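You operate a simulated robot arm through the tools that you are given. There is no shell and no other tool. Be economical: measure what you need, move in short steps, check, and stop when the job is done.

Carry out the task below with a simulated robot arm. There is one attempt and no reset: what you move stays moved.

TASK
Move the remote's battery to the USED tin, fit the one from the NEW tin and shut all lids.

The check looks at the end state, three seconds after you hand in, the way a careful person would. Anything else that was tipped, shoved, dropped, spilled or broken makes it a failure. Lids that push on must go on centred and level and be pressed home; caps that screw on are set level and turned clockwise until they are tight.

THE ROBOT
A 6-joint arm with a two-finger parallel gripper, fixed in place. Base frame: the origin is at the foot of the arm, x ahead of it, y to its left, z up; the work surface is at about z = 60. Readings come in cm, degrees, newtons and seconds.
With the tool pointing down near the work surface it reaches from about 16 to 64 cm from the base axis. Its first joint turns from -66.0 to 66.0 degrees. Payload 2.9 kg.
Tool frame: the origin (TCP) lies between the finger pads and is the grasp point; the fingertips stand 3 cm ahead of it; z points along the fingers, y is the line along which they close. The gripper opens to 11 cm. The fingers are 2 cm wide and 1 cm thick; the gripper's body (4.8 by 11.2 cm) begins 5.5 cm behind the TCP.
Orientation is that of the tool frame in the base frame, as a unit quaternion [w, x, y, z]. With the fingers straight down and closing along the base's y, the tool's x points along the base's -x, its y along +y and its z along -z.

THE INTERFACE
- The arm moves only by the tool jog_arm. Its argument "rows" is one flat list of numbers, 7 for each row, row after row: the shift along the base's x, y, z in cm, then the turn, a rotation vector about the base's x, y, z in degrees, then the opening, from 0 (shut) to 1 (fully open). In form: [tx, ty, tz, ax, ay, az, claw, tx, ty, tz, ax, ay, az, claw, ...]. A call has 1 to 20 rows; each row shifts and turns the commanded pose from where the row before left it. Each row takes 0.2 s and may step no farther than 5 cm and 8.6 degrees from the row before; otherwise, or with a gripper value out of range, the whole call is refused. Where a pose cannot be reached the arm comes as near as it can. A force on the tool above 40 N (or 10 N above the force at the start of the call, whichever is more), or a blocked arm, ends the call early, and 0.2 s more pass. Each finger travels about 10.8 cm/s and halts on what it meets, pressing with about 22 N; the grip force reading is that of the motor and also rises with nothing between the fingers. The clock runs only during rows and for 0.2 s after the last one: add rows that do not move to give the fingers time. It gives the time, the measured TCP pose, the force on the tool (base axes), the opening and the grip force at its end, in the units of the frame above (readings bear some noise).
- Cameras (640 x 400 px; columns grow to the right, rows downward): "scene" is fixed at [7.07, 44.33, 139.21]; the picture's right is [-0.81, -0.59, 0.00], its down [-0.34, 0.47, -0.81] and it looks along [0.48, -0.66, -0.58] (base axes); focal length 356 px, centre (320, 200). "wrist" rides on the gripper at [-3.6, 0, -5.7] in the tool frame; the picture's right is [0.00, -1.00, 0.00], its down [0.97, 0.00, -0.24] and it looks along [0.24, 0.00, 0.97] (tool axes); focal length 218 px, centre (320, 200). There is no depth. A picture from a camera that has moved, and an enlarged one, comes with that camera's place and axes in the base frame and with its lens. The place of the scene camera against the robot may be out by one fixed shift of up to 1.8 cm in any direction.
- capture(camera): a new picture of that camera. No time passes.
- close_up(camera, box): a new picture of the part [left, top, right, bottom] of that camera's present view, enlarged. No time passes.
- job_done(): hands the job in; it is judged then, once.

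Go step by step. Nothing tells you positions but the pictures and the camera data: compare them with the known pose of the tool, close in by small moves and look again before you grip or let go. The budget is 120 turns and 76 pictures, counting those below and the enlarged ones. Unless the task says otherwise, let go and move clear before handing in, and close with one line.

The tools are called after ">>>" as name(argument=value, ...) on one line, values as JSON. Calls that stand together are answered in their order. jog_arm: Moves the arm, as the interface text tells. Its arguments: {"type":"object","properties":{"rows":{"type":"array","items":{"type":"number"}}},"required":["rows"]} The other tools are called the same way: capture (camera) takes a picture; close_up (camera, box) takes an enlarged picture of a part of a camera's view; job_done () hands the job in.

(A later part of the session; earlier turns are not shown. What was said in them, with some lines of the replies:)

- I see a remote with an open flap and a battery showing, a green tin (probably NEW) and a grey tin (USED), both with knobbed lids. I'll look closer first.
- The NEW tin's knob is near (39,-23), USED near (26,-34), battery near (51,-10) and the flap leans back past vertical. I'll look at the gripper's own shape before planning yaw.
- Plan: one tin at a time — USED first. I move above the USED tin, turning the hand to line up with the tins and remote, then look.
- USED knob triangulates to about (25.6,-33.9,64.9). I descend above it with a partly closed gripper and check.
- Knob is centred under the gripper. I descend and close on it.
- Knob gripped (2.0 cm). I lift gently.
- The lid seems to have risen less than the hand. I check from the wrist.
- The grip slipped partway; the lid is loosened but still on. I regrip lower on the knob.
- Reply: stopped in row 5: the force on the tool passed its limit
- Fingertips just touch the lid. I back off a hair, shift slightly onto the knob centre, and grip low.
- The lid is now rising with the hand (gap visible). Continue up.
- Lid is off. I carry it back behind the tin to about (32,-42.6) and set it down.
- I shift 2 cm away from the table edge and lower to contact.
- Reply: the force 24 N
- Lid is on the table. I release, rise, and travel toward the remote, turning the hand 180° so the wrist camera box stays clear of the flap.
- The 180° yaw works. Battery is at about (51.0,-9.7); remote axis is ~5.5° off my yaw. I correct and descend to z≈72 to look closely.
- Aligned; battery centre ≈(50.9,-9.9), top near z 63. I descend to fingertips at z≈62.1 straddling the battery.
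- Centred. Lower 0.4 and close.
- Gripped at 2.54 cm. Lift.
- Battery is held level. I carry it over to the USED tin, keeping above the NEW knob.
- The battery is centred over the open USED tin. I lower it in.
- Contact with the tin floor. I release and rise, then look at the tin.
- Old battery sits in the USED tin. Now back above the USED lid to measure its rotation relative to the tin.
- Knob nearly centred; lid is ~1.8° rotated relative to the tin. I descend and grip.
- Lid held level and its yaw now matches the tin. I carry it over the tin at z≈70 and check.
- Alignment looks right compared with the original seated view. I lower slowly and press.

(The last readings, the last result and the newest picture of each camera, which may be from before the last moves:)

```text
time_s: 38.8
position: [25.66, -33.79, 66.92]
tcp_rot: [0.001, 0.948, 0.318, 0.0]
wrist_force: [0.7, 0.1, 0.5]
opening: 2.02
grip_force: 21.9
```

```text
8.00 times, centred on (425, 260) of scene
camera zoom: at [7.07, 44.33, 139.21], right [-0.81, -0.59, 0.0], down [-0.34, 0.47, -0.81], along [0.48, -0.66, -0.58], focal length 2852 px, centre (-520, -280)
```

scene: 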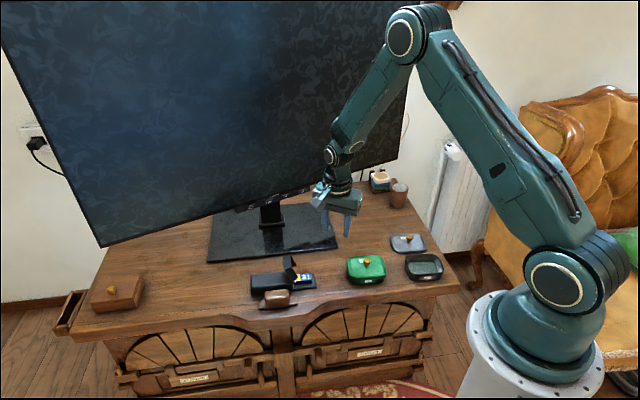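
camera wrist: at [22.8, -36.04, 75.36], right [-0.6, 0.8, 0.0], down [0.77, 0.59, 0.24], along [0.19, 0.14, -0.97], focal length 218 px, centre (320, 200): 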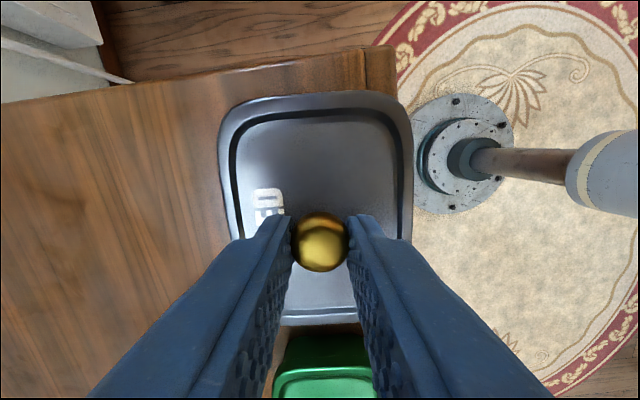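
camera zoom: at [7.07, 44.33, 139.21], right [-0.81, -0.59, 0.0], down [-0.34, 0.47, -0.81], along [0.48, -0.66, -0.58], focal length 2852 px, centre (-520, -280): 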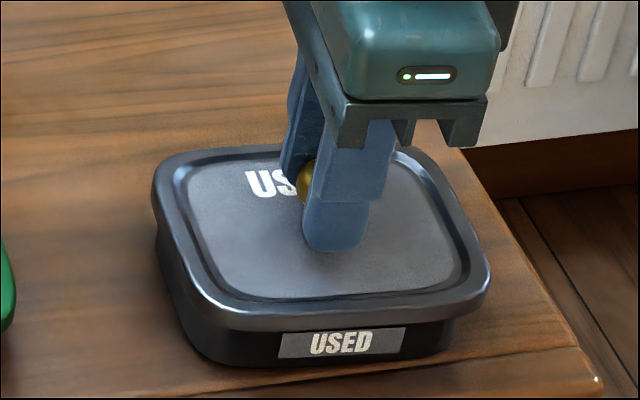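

Lid is on and nearly level with no force yet; I press until it is home.

>>> jog_arm(rows=[0, 0, -0.2, 0, 0, 0, 0, 0, 0, -0.2, 0, 0, 0, 0, 0, 0, -0.2, 0, 0, 0, 0, 0, 0, -0.2, 0, 0, 0, 0])

>>> close_up(camera="scene", box=[400, 235, 450, 285])

```text
time_s: 39.8
position: [25.81, -33.92, 66.53]
tcp_rot: [0.001, 0.948, 0.318, 0.001]
wrist_force: [-1.3, 2.2, 6.3]
opening: 2.02
grip_force: 22.0
stopped in row 4: the force on the tool passed its limit (the readings are from after the stop); the commanded pose is now the measured one
```

```text
8.00 times, centred on (425, 260) of scene
camera zoom: at [7.06, 44.34, 139.21], right [-0.81, -0.59, 0.0], down [-0.34, 0.47, -0.81], along [0.48, -0.66, -0.58], focal length 2852 px, centre (-520, -280)
```

zoom: 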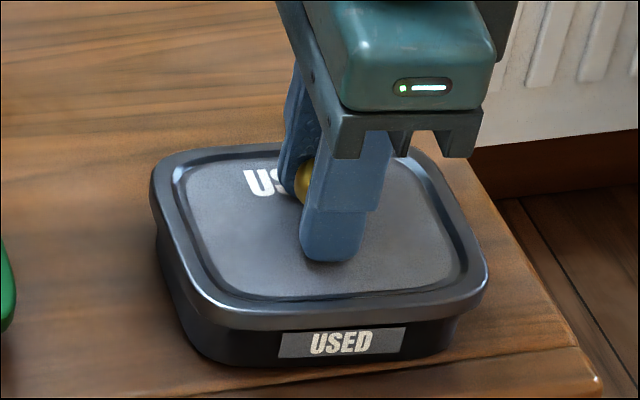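

Lid geometry matches the original seated view. I release and give a final straight push on the knob top with closed fingers.

>>> jog_arm(rows=[0, 0, 0.2, 0, 0, 0, 0.25, 0, 0, 0, 0, 0, 0, 0.3, 0, 0, 1.5, 0, 0, 0, 0.3, 0, 0, 1.5, 0, 0, 0, 0.3, 0, 0, 0.8, 0, 0, 0, 0, -0.1, 0, 0, 0, 0, 0, 0, 0, 0, 0, 0, 0, 0, 0, 0, 0, -1, 0, 0, 0, 0, 0, 0, -0.5, 0, 0, 0, 0, 0, 0, -0.3, 0, 0, 0, 0, 0, 0, -0.3, 0, 0, 0, 0, 0, 0, -0.2, 0, 0, 0, 0, 0, 0, -0.2, 0, 0, 0, 0, 0, 0, -0.2, 0, 0, 0, 0])

>>> close_up(camera="scene", box=[400, 235, 450, 285])

```text
time_s: 42.1
position: [25.64, -33.76, 68.8]
tcp_rot: [0.001, 0.948, 0.319, 0.0]
wrist_force: [-2.6, 4.2, 13.4]
opening: 0.02
grip_force: 22.0
stopped in row 11: the force on the tool passed its limit (the readings are from after the stop); the commanded pose is now the measured one
```

```text
8.00 times, centred on (425, 260) of scene
camera zoom: at [7.05, 44.35, 139.21], right [-0.81, -0.59, 0.0], down [-0.34, 0.47, -0.81], along [0.48, -0.66, -0.58], focal length 2852 px, centre (-520, -280)
```

zoom: 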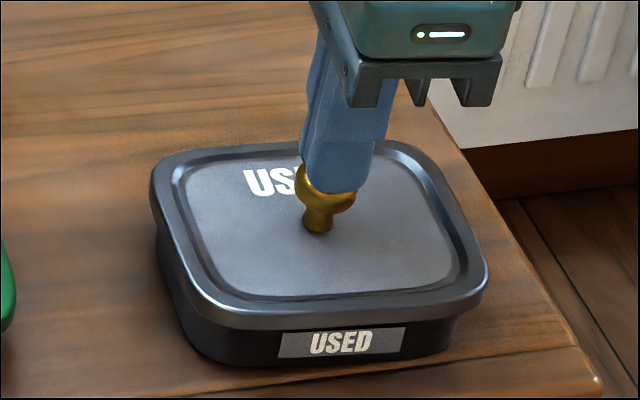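

USED lid is pressed home. Now above the NEW tin.

>>> jog_arm(rows=[0, 0, 4, 0, 0, 0, 0, 0, 0, 4, 0, 0, 0, 0.3, 3, 2.5, 0, 0, 0, 0, 0.4, 3.3, 2.7, 0, 0, 0, 0, 0.4, 3.3, 2.7, 0, 0, 0, 0, 0.4, 3.5, 2.8, -2, 0, 0, 0, 0.4, 0, 0, 0, 0, 0, 0, 0.4])

>>> capture(camera="wrist")

```text
time_s: 43.7
position: [38.9, -23.06, 74.49]
tcp_rot: [0.001, 0.948, 0.319, -0.001]
wrist_force: [0.0, 0.5, -0.9]
opening: 4.41
grip_force: 0.0
```

```text
30 pictures are left
camera wrist: at [35.94, -25.29, 80.26], right [-0.6, 0.8, 0.0], down [0.77, 0.59, 0.24], along [0.19, 0.14, -0.97], focal length 218 px, centre (320, 200)
```

wrist: 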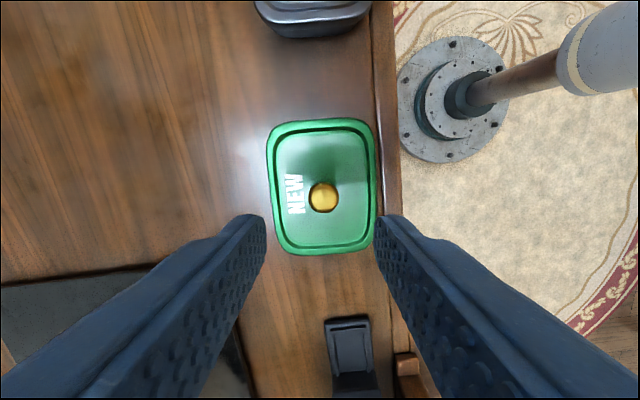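

Knob at ≈(38.75,-22.85). I descend low around it and grip.

>>> jog_arm(rows=[-0.15, 0.2, -3, 0, 0, 0, 0.4, 0, 0, -3, 0, 0, 0, 0.4, 0, 0, -1.5, 0, 0, 0, 0.4, 0, 0, -0.5, 0, 0, 0, 0.4, 0, 0, -0.2, 0, 0, 0, 0.4, 0, 0, 0, 0, 0, 0, 0.4])

>>> capture(camera="wrist")

```text
time_s: 45.1
position: [38.54, -22.85, 66.62]
tcp_rot: [0.001, 0.948, 0.319, -0.001]
wrist_force: [-0.3, 0.5, -0.2]
opening: 4.41
grip_force: 0.0
```

```text
29 pictures are left
camera wrist: at [35.69, -25.22, 72.26], right [-0.6, 0.8, 0.0], down [0.77, 0.59, 0.24], along [0.19, 0.14, -0.97], focal length 218 px, centre (320, 200)
```

wrist: 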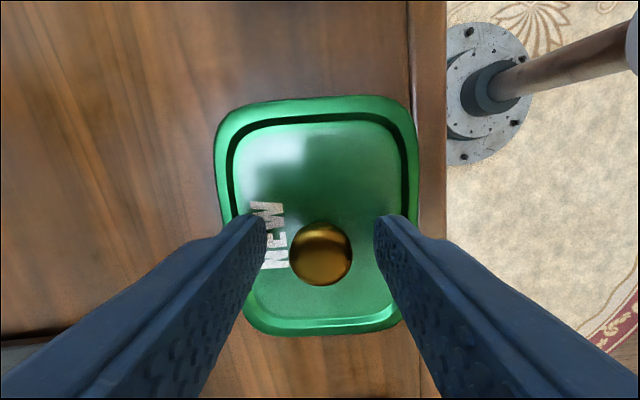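

>>> jog_arm(rows=[0.2, 0.15, -0.15, 0, 0, 0, 0.4, 0, 0, -0.1, 0, 0, 0, 0.4, 0, 0, 0, 0, 0, 0, 0.2, 0, 0, 0, 0, 0, 0, 0, 0, 0, 0, 0, 0, 0, 0, 0, 0, 0, 0, 0, 0, 0])

>>> jog_arm(rows=[0, 0, 0.2, 0, 0, 0, 0, 0, 0, 0.2, 0, 0, 0, 0, 0, 0, 0.2, 0, 0, 0, 0, 0, 0, 0.3, 0, 0, 0, 0, 0, 0, 0.3, 0, 0, 0, 0])

>>> close_up(camera="scene", box=[340, 235, 390, 285])

```text
time_s: 46.0
position: [38.86, -22.99, 66.51]
tcp_rot: [0.001, 0.948, 0.319, 0.001]
wrist_force: [-0.3, 0.0, 0.0]
opening: 2.05
grip_force: 21.6
stopped in row 4: the force on the tool passed its limit (the readings are from after the stop); the commanded pose is now the measured one
```

```text
time_s: 47.2
position: [38.95, -22.8, 67.68]
tcp_rot: [0.002, 0.948, 0.319, 0.0]
wrist_force: [0.6, 0.1, -0.7]
opening: 2.04
grip_force: 22.0
```

```text
8.00 times, centred on (365, 260) of scene
camera zoom: at [7.07, 44.33, 139.21], right [-0.81, -0.59, 0.0], down [-0.34, 0.47, -0.81], along [0.48, -0.66, -0.58], focal length 2852 px, centre (-40, -280)
```

zoom: 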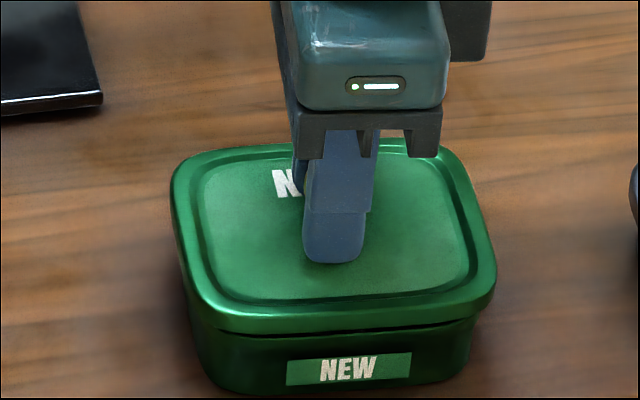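

The lid is coming up level. Continue lifting.

>>> jog_arm(rows=[0, 0, 0.5, 0, 0, 0, 0, 0, 0, 0.8, 0, 0, 0, 0, 0, 0, 1, 0, 0, 0, 0, 0, 0, 1, 0, 0, 0, 0, 0, 0, 0, 0, 0, 0, 0])

>>> close_up(camera="scene", box=[330, 215, 400, 285])

```text
time_s: 48.4
position: [38.65, -22.9, 71.0]
tcp_rot: [0.001, 0.948, 0.318, 0.0]
wrist_force: [0.6, -0.8, 0.8]
opening: 2.03
grip_force: 22.1
```

```text
5.71 times, centred on (365, 250) of scene
camera zoom: at [7.07, 44.33, 139.21], right [-0.81, -0.59, 0.0], down [-0.34, 0.47, -0.81], along [0.48, -0.66, -0.58], focal length 2037 px, centre (63, -86)
```

zoom: 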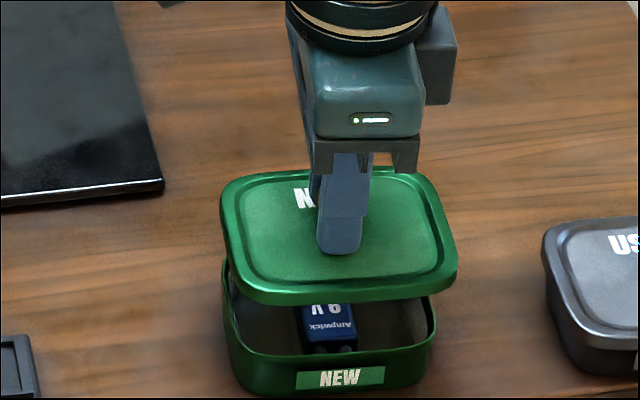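

Inside is a battery lying crosswise. I carry this lid back-right behind the tin.

>>> jog_arm(rows=[0.6, -1.8, 0.8, 0, 0, 0, 0, 0.6, -2, 0, 0, 0, 0, 0, 0.6, -2, 0, 0, 0, 0, 0, 0.6, -2, 0, 0, 0, 0, 0, 0.5, -2.1, 0, 0, 0, 0, 0, 0, 0, -2, 0, 0, 0, 0, 0, 0, -2, 0, 0, 0, 0, 0, 0, 0, 0, 0, 0, 0])

>>> capture(camera="wrist")

>>> capture(camera="scene")

```text
time_s: 50.2
position: [41.75, -32.91, 67.64]
tcp_rot: [0.001, 0.948, 0.319, 0.002]
wrist_force: [-0.4, -0.1, 0.0]
opening: 2.01
grip_force: 21.2
```

```text
26 pictures are left
camera wrist: at [38.83, -35.07, 73.44], right [-0.61, 0.8, 0.0], down [0.77, 0.59, 0.24], along [0.19, 0.14, -0.97], focal length 218 px, centre (320, 200)
```

wrist: 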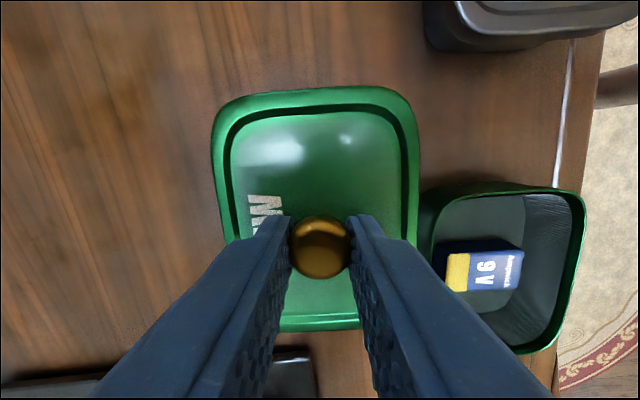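

```text
25 pictures are left
```

scene: 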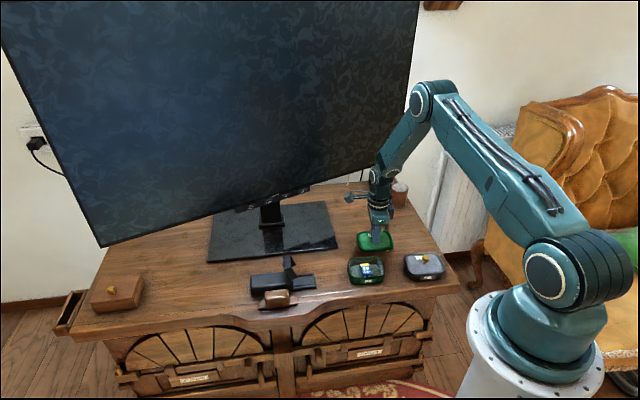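

I shift 1 cm farther from the tin, lower to contact, and release.

>>> jog_arm(rows=[0.6, -0.8, 0, 0, 0, 0, 0, 0, 0, -1.5, 0, 0, 0, 0, 0, 0, -1, 0, 0, 0, 0, 0, 0, -0.4, 0, 0, 0, 0, 0, 0, -0.2, 0, 0, 0, 0, 0, 0, -0.2, 0, 0, 0, 0])

```text
time_s: 51.6
position: [42.41, -33.52, 64.43]
tcp_rot: [0.001, 0.948, 0.319, 0.0]
wrist_force: [1.1, -0.1, 0.9]
opening: 2.03
grip_force: 22.1
```

>>> jog_arm(rows=[0, 0, -0.2, 0, 0, 0, 0, 0, 0, -0.15, 0, 0, 0, 0, 0, 0, -0.15, 0, 0, 0, 0])

```text
time_s: 52.4
position: [42.24, -33.51, 63.97]
tcp_rot: [0.001, 0.948, 0.319, 0.0]
wrist_force: [-0.9, -0.1, 1.8]
opening: 2.02
grip_force: 21.9
```

>>> jog_arm(rows=[0, 0, -0.1, 0, 0, 0, 0, 0, 0, -0.1, 0, 0, 0, 0, 0, 0, -0.1, 0, 0, 0, 0])

```text
time_s: 53.2
position: [42.39, -33.66, 64.01]
tcp_rot: [0.001, 0.948, 0.319, 0.0]
wrist_force: [0.4, 1.0, 4.5]
opening: 2.04
grip_force: 21.6
stopped in row 3: the force on the tool passed its limit (the readings are from after the stop); the commanded pose is now the measured one
```

Lid set down. I release, rise, go back over the NEW tin and turn the hand −90° to match the battery's crosswise lie.

>>> jog_arm(rows=[0, 0, 0.1, 0, 0, 0, 0.25, 0, 0, 0, 0, 0, 0, 0.4, 0, 0, 1.5, 0, 0, 0, 0.4, 0, 0, 4, 0, 0, 0, 0.4, -0.5, 1.5, 4, 0, 0, 0, 0.4, -0.6, 2, 4, 0, 0, -8.3, 0.4, -0.6, 2, 0, 0, 0, -8.3, 0.4, -0.6, 2, 0, 0, 0, -8.3, 0.4, -0.6, 2, 0, 0, 0, -8.3, 0.4, -0.6, 1.2, 0, 0, 0, -8.3, 0.4, 0, 0, 0, 0, 0, -8.3, 0.4, 0, 0, 0, 0, 0, -8.3, 0.4, 0, 0, 0, 0, 0, -8.3, 0.4, 0, 0, 0, 0, 0, -8.3, 0.4, 0, 0, 0, 0, 0, -8.3, 0.4, 0, 0, 0, 0, 0, -7, 0.4, 0, 0, 0, 0, 0, 0, 0.4])

>>> capture(camera="wrist")

```text
time_s: 56.8
position: [22.77, -37.7, 77.19]
tcp_rot: [-0.002, 0.901, -0.434, 0.003]
wrist_force: [-0.1, 0.0, -0.1]
opening: 4.39
grip_force: 0.1
out of reach, approached as far as the arm can: row 13, 14, 15, 16
```

```text
24 pictures are left
camera wrist: at [20.44, -35.02, 82.89], right [0.78, 0.62, 0.0], down [0.6, -0.76, 0.24], along [0.15, -0.19, -0.97], focal length 218 px, centre (320, 200)
```

wrist: 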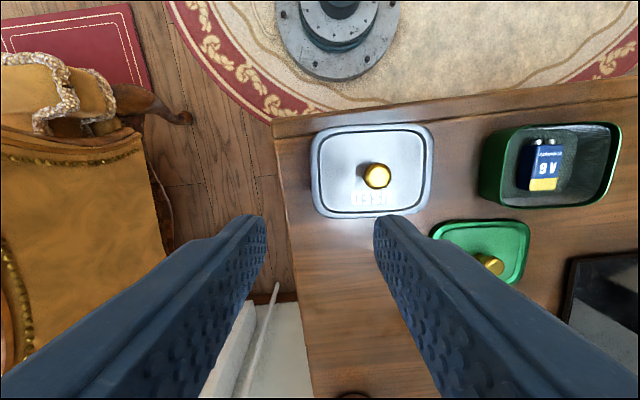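

The wrist hit its joint limit and drifted over the USED tin (clear above it). Before re-planning, I look closely at the new battery's terminal end.

>>> close_up(camera="wrist", box=[490, 115, 630, 215])

>>> close_up(camera="scene", box=[345, 250, 390, 290])

>>> jog_arm(rows=[0, 0, 0, 0, 0, 8, 0.4])

```text
4.00 times, centred on (560, 165) of wrist
camera zoom: at [20.44, -35.02, 82.89], right [0.78, 0.62, 0.0], down [0.6, -0.76, 0.24], along [0.15, -0.19, -0.97], focal length 873 px, centre (-640, 340)
```

zoom: 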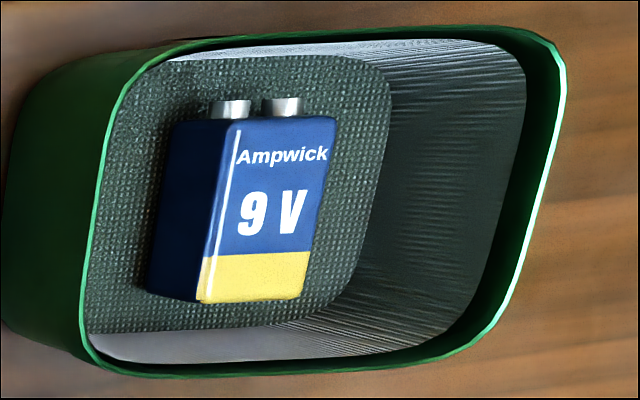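

```text
10.00 times, centred on (368, 270) of scene
camera zoom: at [7.07, 44.33, 139.21], right [-0.81, -0.59, 0.0], down [-0.34, 0.47, -0.81], along [0.48, -0.66, -0.58], focal length 3565 px, centre (-155, -500)
```

zoom: 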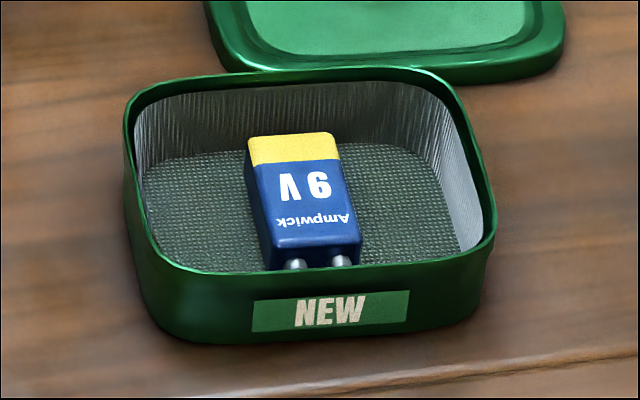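

```text
time_s: 57.2
position: [22.75, -37.65, 77.19]
tcp_rot: [0.001, 0.925, -0.381, 0.0]
wrist_force: [0.8, 0.8, 0.0]
opening: 4.4
grip_force: 0.0
```

The new battery's terminals face the front (opposite end from its yellow band), so I need the hand at +90° instead, which is inside the joint range. I turn back and go over the NEW tin.

>>> jog_arm(rows=[2, 1.85, 0, 0, 0, 8.6, 0.4, 2, 1.85, 0, 0, 0, 8.6, 0.4, 2, 1.85, 0, 0, 0, 8.6, 0.4, 2, 1.85, 0, 0, 0, 8.6, 0.4, 2, 1.85, 0, 0, 0, 8.6, 0.4, 2, 1.85, 0, 0, 0, 8.6, 0.4, 2, 1.85, 0, 0, 0, 8.6, 0.4, 2, 1.8, 0, 0, 0, 8.6, 0.4, 0, 0, 0, 0, 0, 8.6, 0.4, 0, 0, 0, 0, 0, 8.6, 0.4, 0, 0, 0, 0, 0, 8.6, 0.4, 0, 0, 0, 0, 0, 8.6, 0.4, 0, 0, 0, 0, 0, 8.6, 0.4, 0, 0, 0, 0, 0, 8.6, 0.4, 0, 0, 0, 0, 0, 8.6, 0.4, 0, 0, 0, 0, 0, 8.6, 0.4, 0, 0, 0, 0, 0, 8.6, 0.4, 0, 0, 0, 0, 0, 8.6, 0.4, 0, 0, 0, 0, 0, 8.6, 0.4, 0, 0, 0, 0, 0, 8.6, 0.4])

>>> capture(camera="wrist")

```text
time_s: 61.4
position: [38.86, -23.11, 77.11]
tcp_rot: [0.001, 0.444, 0.896, 0.002]
wrist_force: [1.0, 0.0, 0.9]
opening: 4.4
grip_force: 0.0
```

```text
21 pictures are left
camera wrist: at [40.93, -25.87, 82.9], right [-0.79, -0.61, 0.0], down [-0.59, 0.77, 0.24], along [-0.14, 0.19, -0.97], focal length 218 px, centre (320, 200)
```

wrist: 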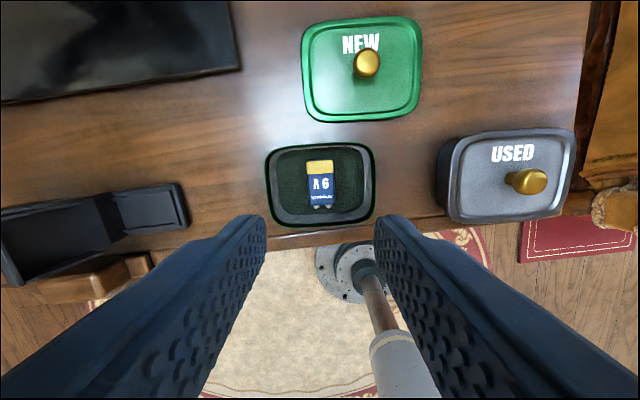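

Battery centred with terminals toward +tool x; I align +3.7° and descend partway.

>>> jog_arm(rows=[0, -0.05, -4, 0, 0, 3.7, 0.36, 0, 0, -4, 0, 0, 0, 0.36, 0, 0, -2.5, 0, 0, 0, 0.36, 0, 0, 0, 0, 0, 0, 0.36])

>>> close_up(camera="wrist", box=[240, 120, 400, 340])

```text
time_s: 62.4
position: [38.82, -22.89, 66.82]
tcp_rot: [0.001, 0.415, 0.91, 0.001]
wrist_force: [-0.4, 0.2, -0.1]
opening: 3.96
grip_force: 0.1
```

```text
1.82 times, centred on (320, 230) of wrist
camera zoom: at [41.17, -25.72, 72.37], right [-0.76, -0.66, 0.0], down [-0.64, 0.73, 0.24], along [-0.16, 0.18, -0.97], focal length 397 px, centre (320, 146)
```

zoom: 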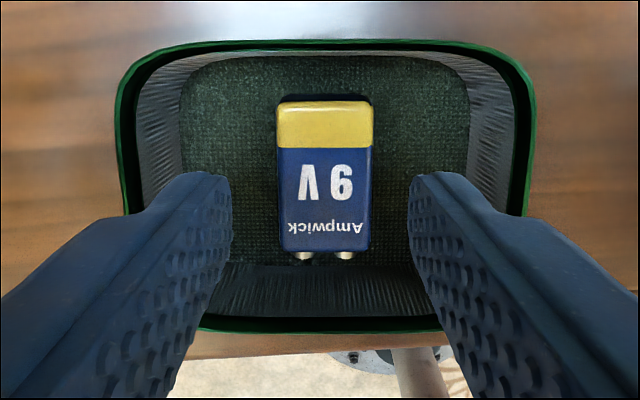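

>>> jog_arm(rows=[0.1, -0.2, -1.5, 0, 0, 0, 0.36, 0, 0, -0.8, 0, 0, 0, 0.36, 0, 0, -0.2, 0, 0, 0, 0.36, 0, 0, 0, 0, 0, 0, 0.25, 0, 0, 0, 0, 0, 0, 0.1, 0, 0, 0, 0, 0, 0, 0, 0, 0, 0, 0, 0, 0, 0])

>>> close_up(camera="wrist", box=[240, 120, 400, 340])

```text
time_s: 64.0
position: [38.85, -23.24, 64.15]
tcp_rot: [0.0, 0.415, 0.91, 0.001]
wrist_force: [-0.3, 1.0, 1.0]
opening: 2.55
grip_force: 22.6
```

```text
1.82 times, centred on (320, 230) of wrist
camera zoom: at [41.23, -25.98, 69.9], right [-0.76, -0.66, 0.0], down [-0.64, 0.73, 0.24], along [-0.16, 0.18, -0.97], focal length 397 px, centre (320, 146)
```

zoom: 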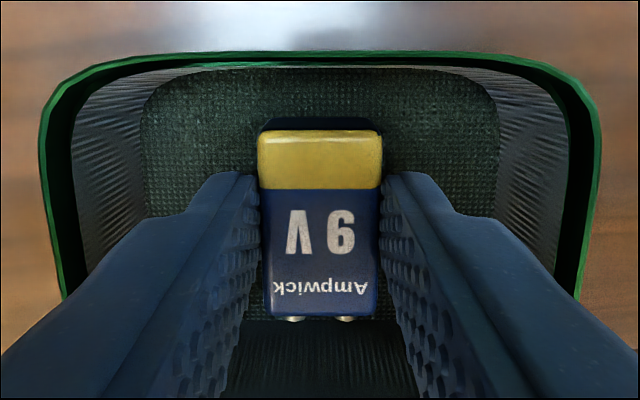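

The grip is ~0.35 cm lower on this battery than on the old one; I regrip higher so fingertips clear the remote's rim, then lift.

>>> jog_arm(rows=[0, 0, 0, 0, 0, 0, 0.3, 0, 0, 0.4, 0, 0, 0, 0.3, 0, 0, 0, 0, 0, 0, 0.15, 0, 0, 0, 0, 0, 0, 0, 0, 0, 0, 0, 0, 0, 0, 0, 0, 0, 0, 0, 0, 0, 0, 0, 1, 0, 0, 0, 0, 0, 0, 2, 0, 0, 0, 0, 0, 0, 4, 0, 0, 0, 0, 0, 0, 3.5, 0, 0, 0, 0, 0, 0, 0, 0, 0, 0, 0])

>>> close_up(camera="wrist", box=[240, 120, 400, 340])

```text
time_s: 66.4
position: [38.72, -23.31, 75.02]
tcp_rot: [0.001, 0.415, 0.91, 0.001]
wrist_force: [0.0, 0.1, -0.7]
opening: 2.53
grip_force: 22.5
```

```text
1.82 times, centred on (320, 230) of wrist
camera zoom: at [41.01, -25.97, 80.71], right [-0.76, -0.66, 0.0], down [-0.64, 0.73, 0.24], along [-0.16, 0.18, -0.97], focal length 397 px, centre (320, 146)
```

zoom: 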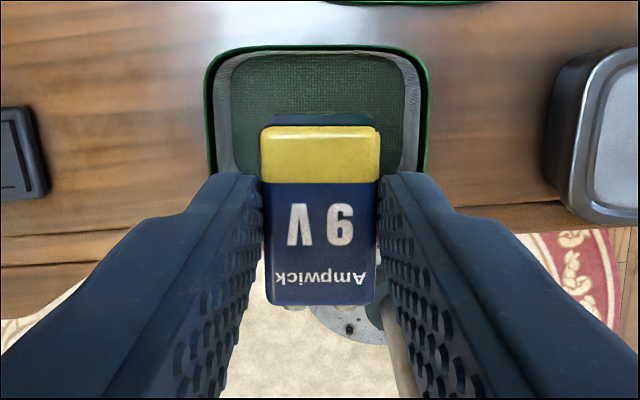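

Good grip now. I rotate −88.8° in place, then carry it to above the compartment.

>>> jog_arm(rows=[0, 0, 0.5, 0, 0, -8.1, 0, 0, 0, 0.5, 0, 0, -8.1, 0, 0, 0, 0, 0, 0, -8.1, 0, 0, 0, 0, 0, 0, -8.1, 0, 0, 0, 0, 0, 0, -8.1, 0, 0, 0, 0, 0, 0, -8.1, 0, 1, 1, 0, 0, 0, -8.1, 0, 1.5, 1.5, 0, 0, 0, -8.1, 0, 1.5, 1.5, 0, 0, 0, -8.1, 0, 1.5, 1.6, 0, 0, 0, -8.1, 0, 2, 2.2, 0, 0, 0, -7.8, 0, 2.2, 2.5, 0, 0, 0, 0, 0, 2.4, 3.1, 0, 0, 0, 0, 0, 0, 0, -2, 0, 0, 0, 0, 0, 0, 0, 0, 0, 0, 0])

>>> close_up(camera="wrist", box=[240, 120, 400, 340])

>>> close_up(camera="scene", box=[250, 220, 340, 310])

```text
time_s: 69.6
position: [50.88, -9.65, 74.05]
tcp_rot: [0.0, 0.933, 0.359, 0.0]
wrist_force: [-0.3, -0.6, -0.7]
opening: 2.55
grip_force: 21.5
```

```text
1.82 times, centred on (320, 230) of wrist
camera zoom: at [48.19, -12.19, 79.81], right [-0.67, 0.74, 0.0], down [0.72, 0.65, 0.24], along [0.18, 0.16, -0.97], focal length 397 px, centre (320, 146)
```

zoom: 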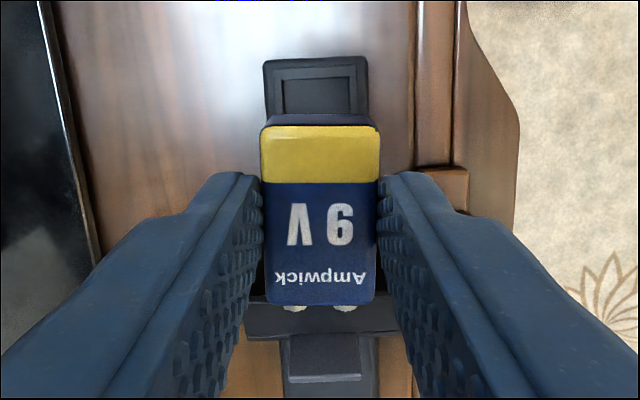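

```text
4.44 times, centred on (295, 265) of scene
camera zoom: at [7.07, 44.33, 139.21], right [-0.81, -0.59, 0.0], down [-0.34, 0.47, -0.81], along [0.48, -0.66, -0.58], focal length 1584 px, centre (431, -89)
```

zoom: 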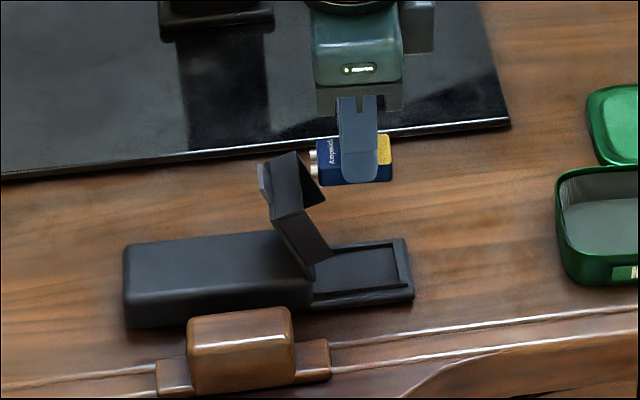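

I correct −0.2 in y and +2° yaw, then descend to just above the compartment and check.

>>> jog_arm(rows=[0, -0.2, -2, 0, 0, 2, 0, 0, 0, -3, 0, 0, 0, 0, 0, 0, -2, 0, 0, 0, 0, 0, 0, -0.8, 0, 0, 0, 0, 0, 0, 0, 0, 0, 0, 0])

>>> close_up(camera="wrist", box=[240, 120, 400, 340])

>>> close_up(camera="scene", box=[270, 240, 330, 300])

```text
time_s: 70.8
position: [50.93, -10.04, 66.27]
tcp_rot: [0.001, 0.927, 0.376, 0.0]
wrist_force: [0.2, -0.2, -0.8]
opening: 2.56
grip_force: 22.0
```

```text
1.82 times, centred on (320, 230) of wrist
camera zoom: at [48.28, -12.61, 71.97], right [-0.7, 0.72, 0.0], down [0.7, 0.68, 0.24], along [0.17, 0.17, -0.97], focal length 397 px, centre (320, 146)
```

zoom: 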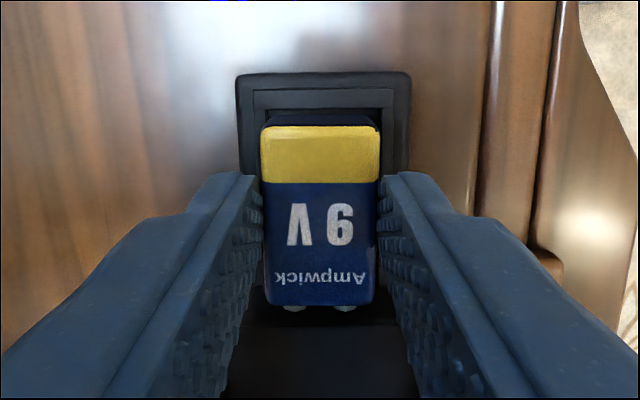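

```text
6.67 times, centred on (300, 270) of scene
camera zoom: at [7.07, 44.33, 139.21], right [-0.81, -0.59, 0.0], down [-0.34, 0.47, -0.81], along [0.48, -0.66, -0.58], focal length 2377 px, centre (453, -267)
```

zoom: 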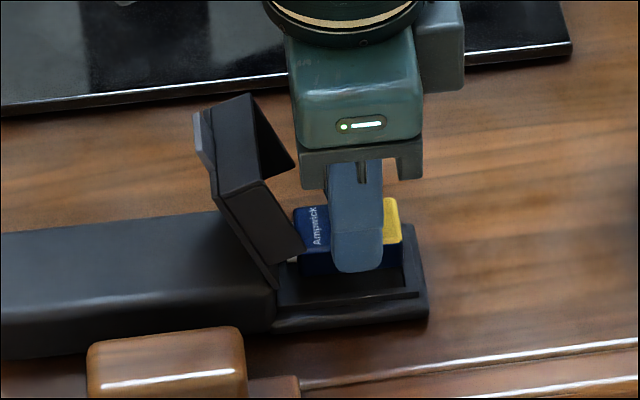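

Very well aligned (0.1 cm sideways fix). Lower slowly into the recess.

>>> jog_arm(rows=[-0.07, 0.07, -0.4, 0, 0, 0, 0, 0, 0, -0.3, 0, 0, 0, 0, 0, 0, -0.2, 0, 0, 0, 0, 0, 0, -0.2, 0, 0, 0, 0, 0, 0, -0.15, 0, 0, 0, 0, 0, 0, 0, 0, 0, 0, 0])

>>> close_up(camera="scene", box=[270, 240, 330, 300])

```text
time_s: 72.2
position: [50.98, -10.0, 65.17]
tcp_rot: [0.0, 0.927, 0.376, 0.001]
wrist_force: [-1.0, 0.8, 4.0]
opening: 2.51
grip_force: 21.8
```

```text
6.67 times, centred on (300, 270) of scene
camera zoom: at [7.06, 44.33, 139.21], right [-0.81, -0.59, 0.0], down [-0.34, 0.47, -0.81], along [0.48, -0.66, -0.58], focal length 2377 px, centre (453, -267)
```

zoom: 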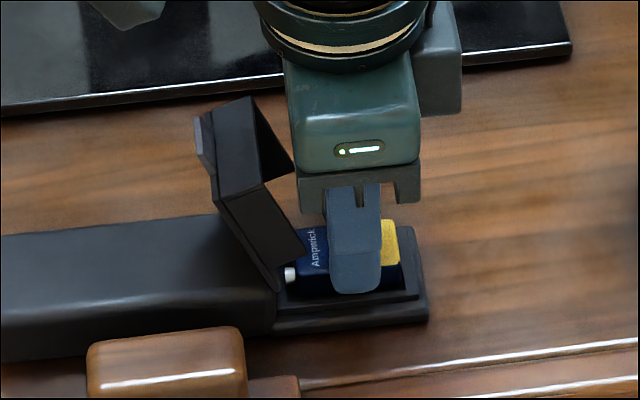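

>>> jog_arm(rows=[0, 0, -0.1, 0, 0, 0, 0, 0, 0, -0.1, 0, 0, 0, 0])

>>> close_up(camera="wrist", box=[240, 120, 400, 340])

```text
time_s: 72.8
position: [50.9, -9.93, 64.97]
tcp_rot: [0.0, 0.926, 0.376, 0.001]
wrist_force: [-3.2, 2.2, 12.9]
opening: 2.58
grip_force: 21.3
```

```text
1.82 times, centred on (320, 230) of wrist
camera zoom: at [48.34, -12.51, 70.63], right [-0.7, 0.72, 0.0], down [0.7, 0.68, 0.24], along [0.17, 0.17, -0.97], focal length 397 px, centre (320, 146)
```

zoom: 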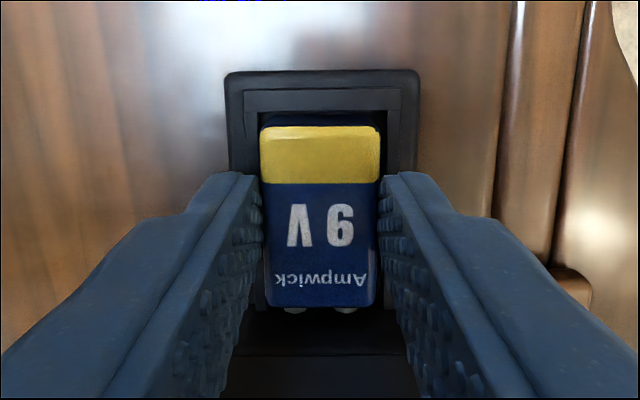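

It is in the recess and bottomed like the old one. Release and rise.

>>> jog_arm(rows=[0, 0, 0.1, 0, 0, 0, 0.3, 0, 0, 0, 0, 0, 0, 0.36, 0, 0, 0, 0, 0, 0, 0.36, 0, 0, 1, 0, 0, 0, 0.36, 0, 0, 3, 0, 0, 0, 0.36, 0, 0, 4, 0, 0, 0, 0.36, 0, 0, 0, 0, 0, 0, 0.36])

>>> close_up(camera="wrist", box=[240, 120, 400, 340])

```text
time_s: 74.4
position: [51.0, -10.07, 73.04]
tcp_rot: [0.001, 0.927, 0.375, 0.001]
wrist_force: [0.9, -0.2, -1.0]
opening: 3.96
grip_force: 0.0
```

```text
1.82 times, centred on (320, 230) of wrist
camera zoom: at [48.42, -12.57, 78.75], right [-0.7, 0.72, 0.0], down [0.7, 0.68, 0.24], along [0.17, 0.17, -0.97], focal length 397 px, centre (320, 146)
```

zoom: 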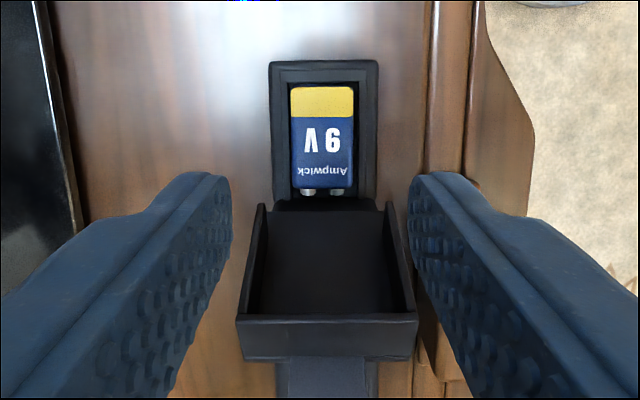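

New battery is seated, terminals to the hinge side. Next the flap: I rise, close the fingers, and move to behind the flap (body side).

>>> jog_arm(rows=[0, 0, 3, 0, 0, 0, 0.2, 0, 0, 2, 0, 0, 0, 0, 2, 2, 0, 0, 0, 0, 0, 2.2, 2.2, 0, 0, 0, 0, 0, 2.3, 2.3, 0, 0, 0, 0, 0, 0, 0, 0, 0, 0, 0, 0])

>>> capture(camera="wrist")

>>> close_up(camera="scene", box=[230, 210, 330, 310])

```text
time_s: 75.8
position: [57.35, -3.52, 77.94]
tcp_rot: [0.0, 0.927, 0.375, 0.0]
wrist_force: [-0.2, 0.2, 0.7]
opening: 0.02
grip_force: 22.2
```

```text
10 pictures are left
camera wrist: at [54.84, -6.05, 83.56], right [-0.7, 0.72, 0.0], down [0.7, 0.68, 0.24], along [0.17, 0.17, -0.97], focal length 218 px, centre (320, 200)
```

wrist: 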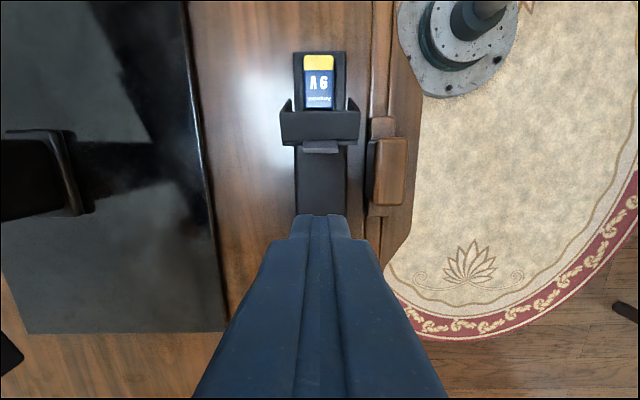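

```text
4.00 times, centred on (280, 260) of scene
camera zoom: at [7.07, 44.33, 139.21], right [-0.81, -0.59, 0.0], down [-0.34, 0.47, -0.81], along [0.48, -0.66, -0.58], focal length 1426 px, centre (480, -40)
```

zoom: 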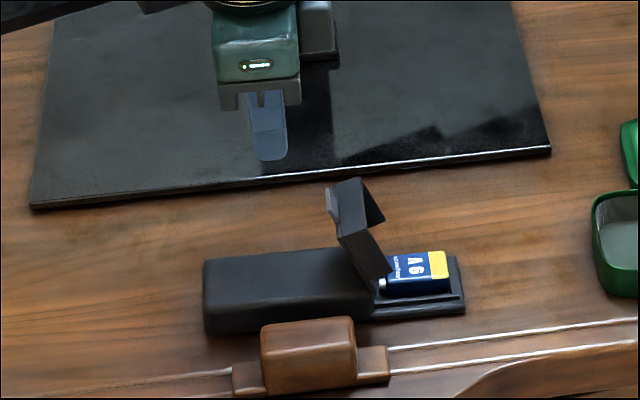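

Flap's back edge is ~3 cm ahead of the fingers. I descend behind it and push it forward past vertical.

>>> jog_arm(rows=[0, 0, -3, 0, 0, 0, 0, 0, 0, -3, 0, 0, 0, 0, 0, 0, -2.1, 0, 0, 0, 0, -0.5, -0.5, 0, 0, 0, 0, 0, -0.5, -0.5, 0, 0, 0, 0, 0, -0.5, -0.5, 0, 0, 0, 0, 0, -0.4, -0.4, 0, 0, 0, 0, 0, -0.4, -0.4, 0, 0, 0, 0, 0, -0.4, -0.4, 0, 0, 0, 0, 0, -0.4, -0.4, 0, 0, 0, 0, 0, -0.4, -0.4, 0, 0, 0, 0, 0, -0.4, -0.4, 0, 0, 0, 0, 0, -0.4, -0.4, 0, 0, 0, 0, 0])

>>> close_up(camera="scene", box=[230, 210, 330, 310])

```text
time_s: 78.6
position: [53.14, -7.75, 69.77]
tcp_rot: [0.001, 0.927, 0.376, 0.0]
wrist_force: [0.1, -0.6, 0.8]
opening: 0.0
grip_force: 21.8
```

```text
4.00 times, centred on (280, 260) of scene
camera zoom: at [7.07, 44.33, 139.21], right [-0.81, -0.59, 0.0], down [-0.34, 0.47, -0.81], along [0.48, -0.66, -0.58], focal length 1426 px, centre (480, -40)
```

zoom: 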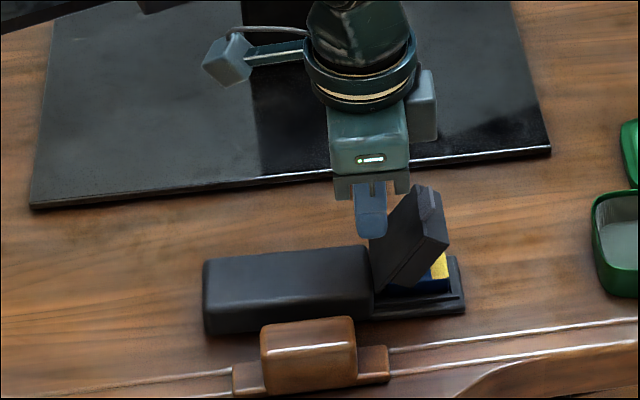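

Flap is now leaning forward over the battery. I continue forward and downward.

>>> jog_arm(rows=[-0.4, -0.4, 0, 0, 0, 0, 0, -0.4, -0.4, 0, 0, 0, 0, 0, -0.4, -0.4, -0.2, 0, 0, 0, 0, -0.4, -0.4, -0.2, 0, 0, 0, 0, -0.4, -0.4, -0.3, 0, 0, 0, 0, -0.4, -0.4, -0.3, 0, 0, 0, 0, 0, 0, 0, 0, 0, 0, 0])

>>> close_up(camera="scene", box=[240, 220, 330, 310])

```text
time_s: 80.2
position: [50.79, -10.1, 68.89]
tcp_rot: [0.001, 0.927, 0.376, 0.001]
wrist_force: [-0.2, 0.6, -0.5]
opening: 0.0
grip_force: 22.3
```

```text
4.44 times, centred on (285, 265) of scene
camera zoom: at [7.07, 44.33, 139.21], right [-0.81, -0.59, 0.0], down [-0.34, 0.47, -0.81], along [0.48, -0.66, -0.58], focal length 1584 px, centre (476, -89)
```

zoom: 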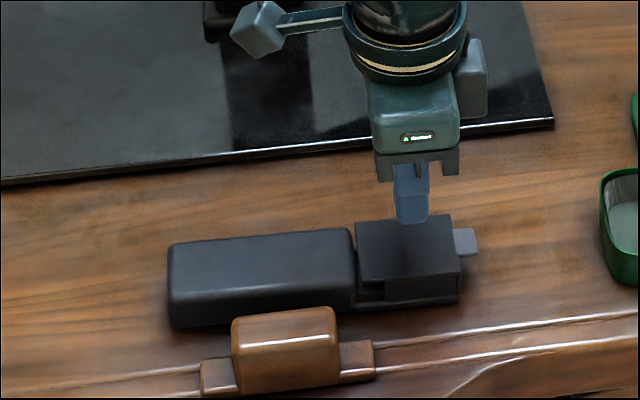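

Almost shut. I move 1 cm toward the free end and press straight down.

>>> jog_arm(rows=[-0.7, -0.7, 0, 0, 0, 0, 0, 0, 0, -0.5, 0, 0, 0, 0, 0, 0, -0.4, 0, 0, 0, 0, 0, 0, -0.3, 0, 0, 0, 0, 0, 0, -0.3, 0, 0, 0, 0, 0, 0, -0.2, 0, 0, 0, 0, 0, 0, -0.2, 0, 0, 0, 0, 0, 0, -0.2, 0, 0, 0, 0, 0, 0, -0.2, 0, 0, 0, 0, 0, 0, -0.2, 0, 0, 0, 0])

```text
time_s: 82.4
position: [50.08, -10.88, 66.39]
tcp_rot: [0.001, 0.927, 0.375, 0.0]
wrist_force: [-0.3, -0.2, -1.1]
opening: 0.0
grip_force: 22.4
```

>>> jog_arm(rows=[0, 0, -0.2, 0, 0, 0, 0, 0, 0, -0.2, 0, 0, 0, 0, 0, 0, -0.2, 0, 0, 0, 0, 0, 0, -0.2, 0, 0, 0, 0, 0, 0, -0.2, 0, 0, 0, 0])

>>> close_up(camera="scene", box=[260, 230, 330, 300])

```text
time_s: 83.5
position: [50.11, -10.68, 66.02]
tcp_rot: [0.0, 0.927, 0.376, 0.001]
wrist_force: [-8.9, 1.1, 18.7]
opening: 0.0
grip_force: 21.3
stopped in row 5: the force on the tool passed its limit (the readings are from after the stop); the commanded pose is now the measured one
```

```text
5.71 times, centred on (295, 265) of scene
camera zoom: at [7.03, 44.34, 139.21], right [-0.81, -0.59, 0.0], down [-0.34, 0.47, -0.81], along [0.48, -0.66, -0.58], focal length 2037 px, centre (463, -171)
```

zoom: 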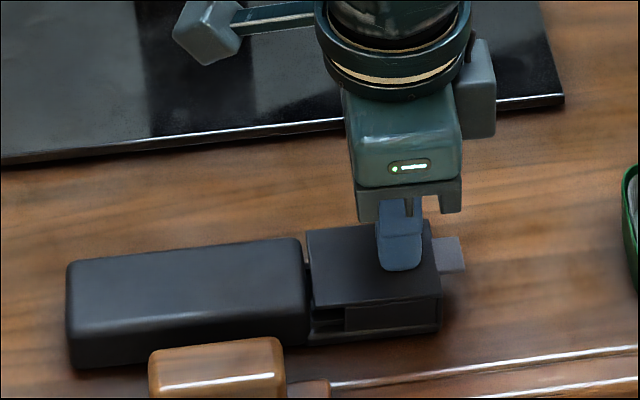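

The flap looks level and shut (over 40 N pressed). I back off, head to the NEW lid, and view the remote unobstructed.

>>> jog_arm(rows=[0, 0, 2, 0, 0, 0, 0, 0, 0, 4, 0, 0, 0, 0, 0, 0, 4, 0, 0, 0, 0.2, -1.3, -3.8, 0, 0, 0, -6.9, 0.4, -1.3, -3.8, 0, 0, 0, 0, 0.4, -1.3, -3.8, 0, 0, 0, 0, 0.4, -1.3, -3.8, 0, 0, 0, 0, 0.4, -1.3, -3.8, 0, 0, 0, 0, 0.4, -1.3, -3.9, -2, 0, 0, 0, 0.4, 0, 0, 0, 0, 0, 0, 0.4])

>>> close_up(camera="scene", box=[255, 235, 335, 300])

>>> capture(camera="wrist")

```text
time_s: 85.7
position: [42.27, -33.63, 73.86]
tcp_rot: [0.0, 0.947, 0.321, 0.001]
wrist_force: [-0.6, 0.1, 0.1]
opening: 4.4
grip_force: 0.1
```

```text
6.15 times, centred on (295, 268) of scene
camera zoom: at [7.07, 44.33, 139.21], right [-0.81, -0.59, 0.0], down [-0.34, 0.47, -0.81], along [0.48, -0.66, -0.58], focal length 2194 px, centre (474, -215)
```

zoom: 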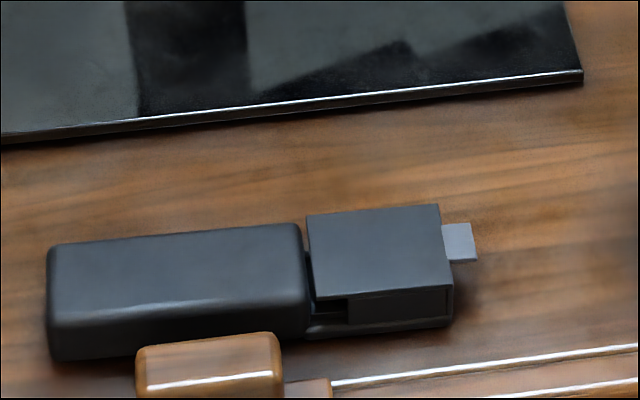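

```text
4 pictures are left
camera wrist: at [39.31, -35.89, 79.58], right [-0.61, 0.79, 0.0], down [0.77, 0.59, 0.24], along [0.19, 0.15, -0.97], focal length 218 px, centre (320, 200)
```

wrist: 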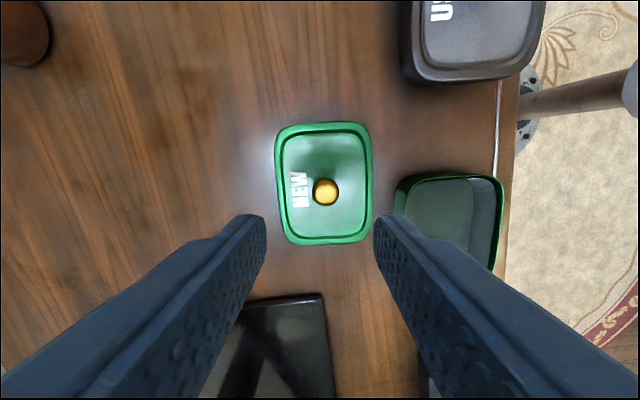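

Flap is shut. Now the NEW lid: knob is ~0.4 cm to image right; I shift, descend, grip and lift.

>>> jog_arm(rows=[-0.22, 0.28, -4, 0, 0, 0, 0.4, 0, 0, -4, 0, 0, 0, 0.4, 0, 0, -1.5, 0, 0, 0, 0.4, 0, 0, -0.1, 0, 0, 0, 0.4, 0, 0, 0, 0, 0, 0, 0.25, 0, 0, 0, 0, 0, 0, 0.1, 0, 0, 0, 0, 0, 0, 0, 0, 0, 0, 0, 0, 0, 0, 0, 0, 0, 0, 0, 0, 0])

```text
time_s: 87.7
position: [42.02, -33.41, 64.29]
tcp_rot: [0.001, 0.948, 0.32, 0.001]
wrist_force: [1.1, 0.3, -0.4]
opening: 2.03
grip_force: 21.8
```

>>> jog_arm(rows=[0, 0, 0.5, 0, 0, 0, 0, 0, 0, 1, 0, 0, 0, 0, 0, 0, 2, 0, 0, 0, 0, 0, 0, 3, 0, 0, 0, 0, -0.8, 2.6, 0, 0, 0, -0.5, 0, -0.8, 2.6, 0, 0, 0, 0, 0, -0.8, 2.6, 0, 0, 0, 0, 0, -0.9, 2.65, 0, 0, 0, 0, 0, 0, 0, -1.2, 0, 0, 0, 0, 0, 0, 0, 0, 0, 0, 0, 0, 0, 0, 0, 0, 0, 0])

>>> close_up(camera="scene", box=[330, 225, 400, 285])

```text
time_s: 90.1
position: [38.93, -22.92, 69.6]
tcp_rot: [0.001, 0.949, 0.316, 0.001]
wrist_force: [-0.2, 0.6, 0.5]
opening: 2.03
grip_force: 22.3
```

```text
6.67 times, centred on (365, 255) of scene
camera zoom: at [7.07, 44.33, 139.21], right [-0.81, -0.59, 0.0], down [-0.34, 0.47, -0.81], along [0.48, -0.66, -0.58], focal length 2377 px, centre (20, -167)
```

zoom: 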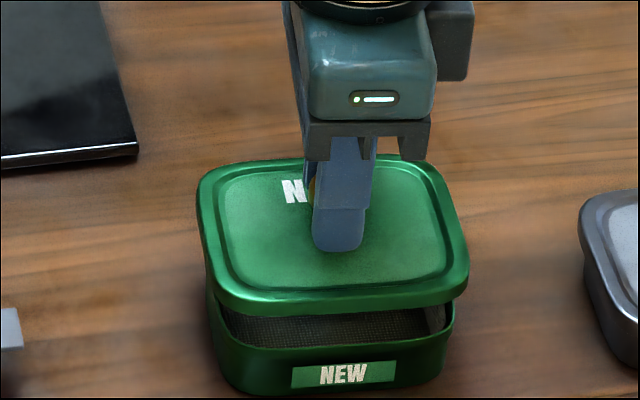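

Lid needs ~0.2 cm to the right; I correct, lower and press.

>>> jog_arm(rows=[-0.15, -0.1, -0.6, 0, 0, 0, 0, 0, 0, -0.6, 0, 0, 0, 0, 0, 0, -0.4, 0, 0, 0, 0, 0, 0, -0.3, 0, 0, 0, 0, 0, 0, -0.2, 0, 0, 0, 0, 0, 0, -0.2, 0, 0, 0, 0, 0, 0, -0.2, 0, 0, 0, 0, 0, 0, -0.2, 0, 0, 0, 0, 0, 0, -0.2, 0, 0, 0, 0, 0, 0, -0.2, 0, 0, 0, 0])

```text
time_s: 92.3
position: [38.66, -22.84, 66.47]
tcp_rot: [-0.001, 0.948, 0.317, 0.002]
wrist_force: [-4.1, 11.9, 28.4]
opening: 2.01
grip_force: 22.5
```

Seated depth matches the USED tin. I release and push the knob top home.

>>> jog_arm(rows=[0, 0, 0.2, 0, 0, 0, 0.25, 0, 0, 0, 0, 0, 0, 0.3, 0, 0, 1.5, 0, 0, 0, 0.3, 0, 0, 1.5, 0, 0, 0, 0.3, 0, 0, 0.8, 0, 0, 0, 0, 0, 0, 0, 0, 0, 0, 0, 0, 0, 0, 0, 0, 0, 0, 0, 0, -1, 0, 0, 0, 0, 0, 0, -0.5, 0, 0, 0, 0, 0, 0, -0.3, 0, 0, 0, 0, 0, 0, -0.3, 0, 0, 0, 0, 0, 0, -0.2, 0, 0, 0, 0, 0, 0, -0.2, 0, 0, 0, 0, 0, 0, -0.2, 0, 0, 0, 0])

```text
time_s: 94.7
position: [38.7, -23.06, 68.79]
tcp_rot: [0.0, 0.949, 0.316, 0.001]
wrist_force: [-4.9, 4.0, 12.3]
opening: 0.0
grip_force: 21.9
stopped in row 11: the force on the tool passed its limit (the readings are from after the stop); the commanded pose is now the measured one
```

NEW lid seated at the identical height. I go give the flap one more press nearer its free edge, checking the NEW tin meanwhile.

>>> jog_arm(rows=[0, 0, 4, 0, 0, 0, 0, 0, 0, 4, 0, 0, 0, 0, 2.1, 2.3, 0, 0, 0, 6.5, 0, 2.2, 2.3, 0, 0, 0, 0, 0, 2.2, 2.4, 0, 0, 0, 0, 0, 2.2, 2.4, 0, 0, 0, 0, 0, 2.1, 2.35, 0, 0, 0, 0, 0, 0, 0, -4, 0, 0, 0, 0, 0, 0, -4, 0, 0, 0, 0, 0, 0, -1.8, 0, 0, 0, 0, 0, 0, -0.4, 0, 0, 0, 0, 0, 0, -0.2, 0, 0, 0, 0, 0, 0, -0.2, 0, 0, 0, 0, 0, 0, -0.2, 0, 0, 0, 0, 0, 0, -0.2, 0, 0, 0, 0, 0, 0, -0.2, 0, 0, 0, 0])

>>> close_up(camera="scene", box=[330, 230, 460, 295])

```text
time_s: 98.1
position: [49.6, -11.38, 65.94]
tcp_rot: [0.0, 0.929, 0.37, 0.001]
wrist_force: [-7.7, 2.0, 18.4]
opening: 0.03
grip_force: 21.6
stopped in row 16: the force on the tool passed its limit (the readings are from after the stop); the commanded pose is now the measured one
```

```text
4.92 times, centred on (395, 262) of scene
camera zoom: at [7.03, 44.34, 139.21], right [-0.81, -0.59, 0.0], down [-0.34, 0.47, -0.81], along [0.48, -0.66, -0.58], focal length 1755 px, centre (-49, -108)
```

zoom: 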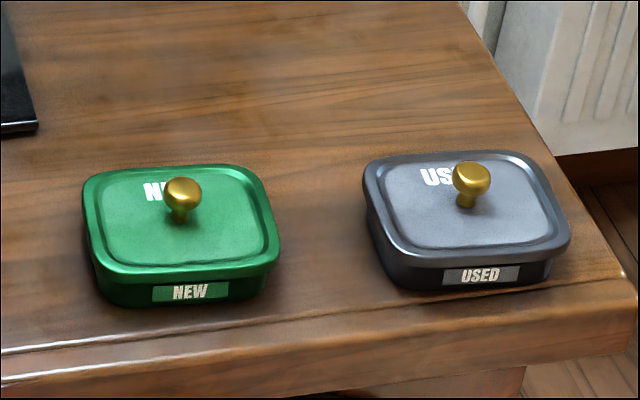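

Both tins look right, and the flap is firm at the same height. I rise clear and take a last look at the remote.

>>> jog_arm(rows=[0, 0, 2, 0, 0, 0, 0, 0, 0, 4, 0, 0, 0, 0, 0, 0, 4, 0, 0, 0, 0, -2, -2, 2, 0, 0, 0, 0, -2, -2, 2, 0, 0, 0, 0, -2, -2, 0, 0, 0, 0, 0, 0, 0, 0, 0, 0, 0, 0])

>>> close_up(camera="scene", box=[260, 240, 330, 295])

```text
time_s: 99.7
position: [43.62, -17.16, 79.75]
tcp_rot: [0.0, 0.929, 0.37, 0.002]
wrist_force: [0.2, -0.2, -0.3]
opening: 0.03
grip_force: 22.3
```

```text
7.27 times, centred on (295, 268) of scene
camera zoom: at [7.07, 44.33, 139.21], right [-0.81, -0.59, 0.0], down [-0.34, 0.47, -0.81], along [0.48, -0.66, -0.58], focal length 2593 px, centre (502, -291)
```

zoom: 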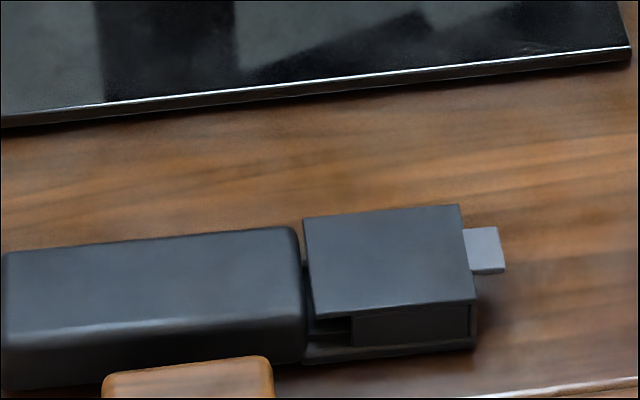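

The flap is level and shut, both lids are on, and the arm is clear, so I hand in.

>>> job_done()

```text
The job is handed in.
```

I moved the old battery to the USED tin and fitted the new one in the remote with its terminals on the hinge side. The flap is shut, and both tin lids are pressed home. The NEW battery's label is printed the other way round, so I matched it by its terminals. I could not tell the two terminals apart in the pictures, so plus and minus are unconfirmed.
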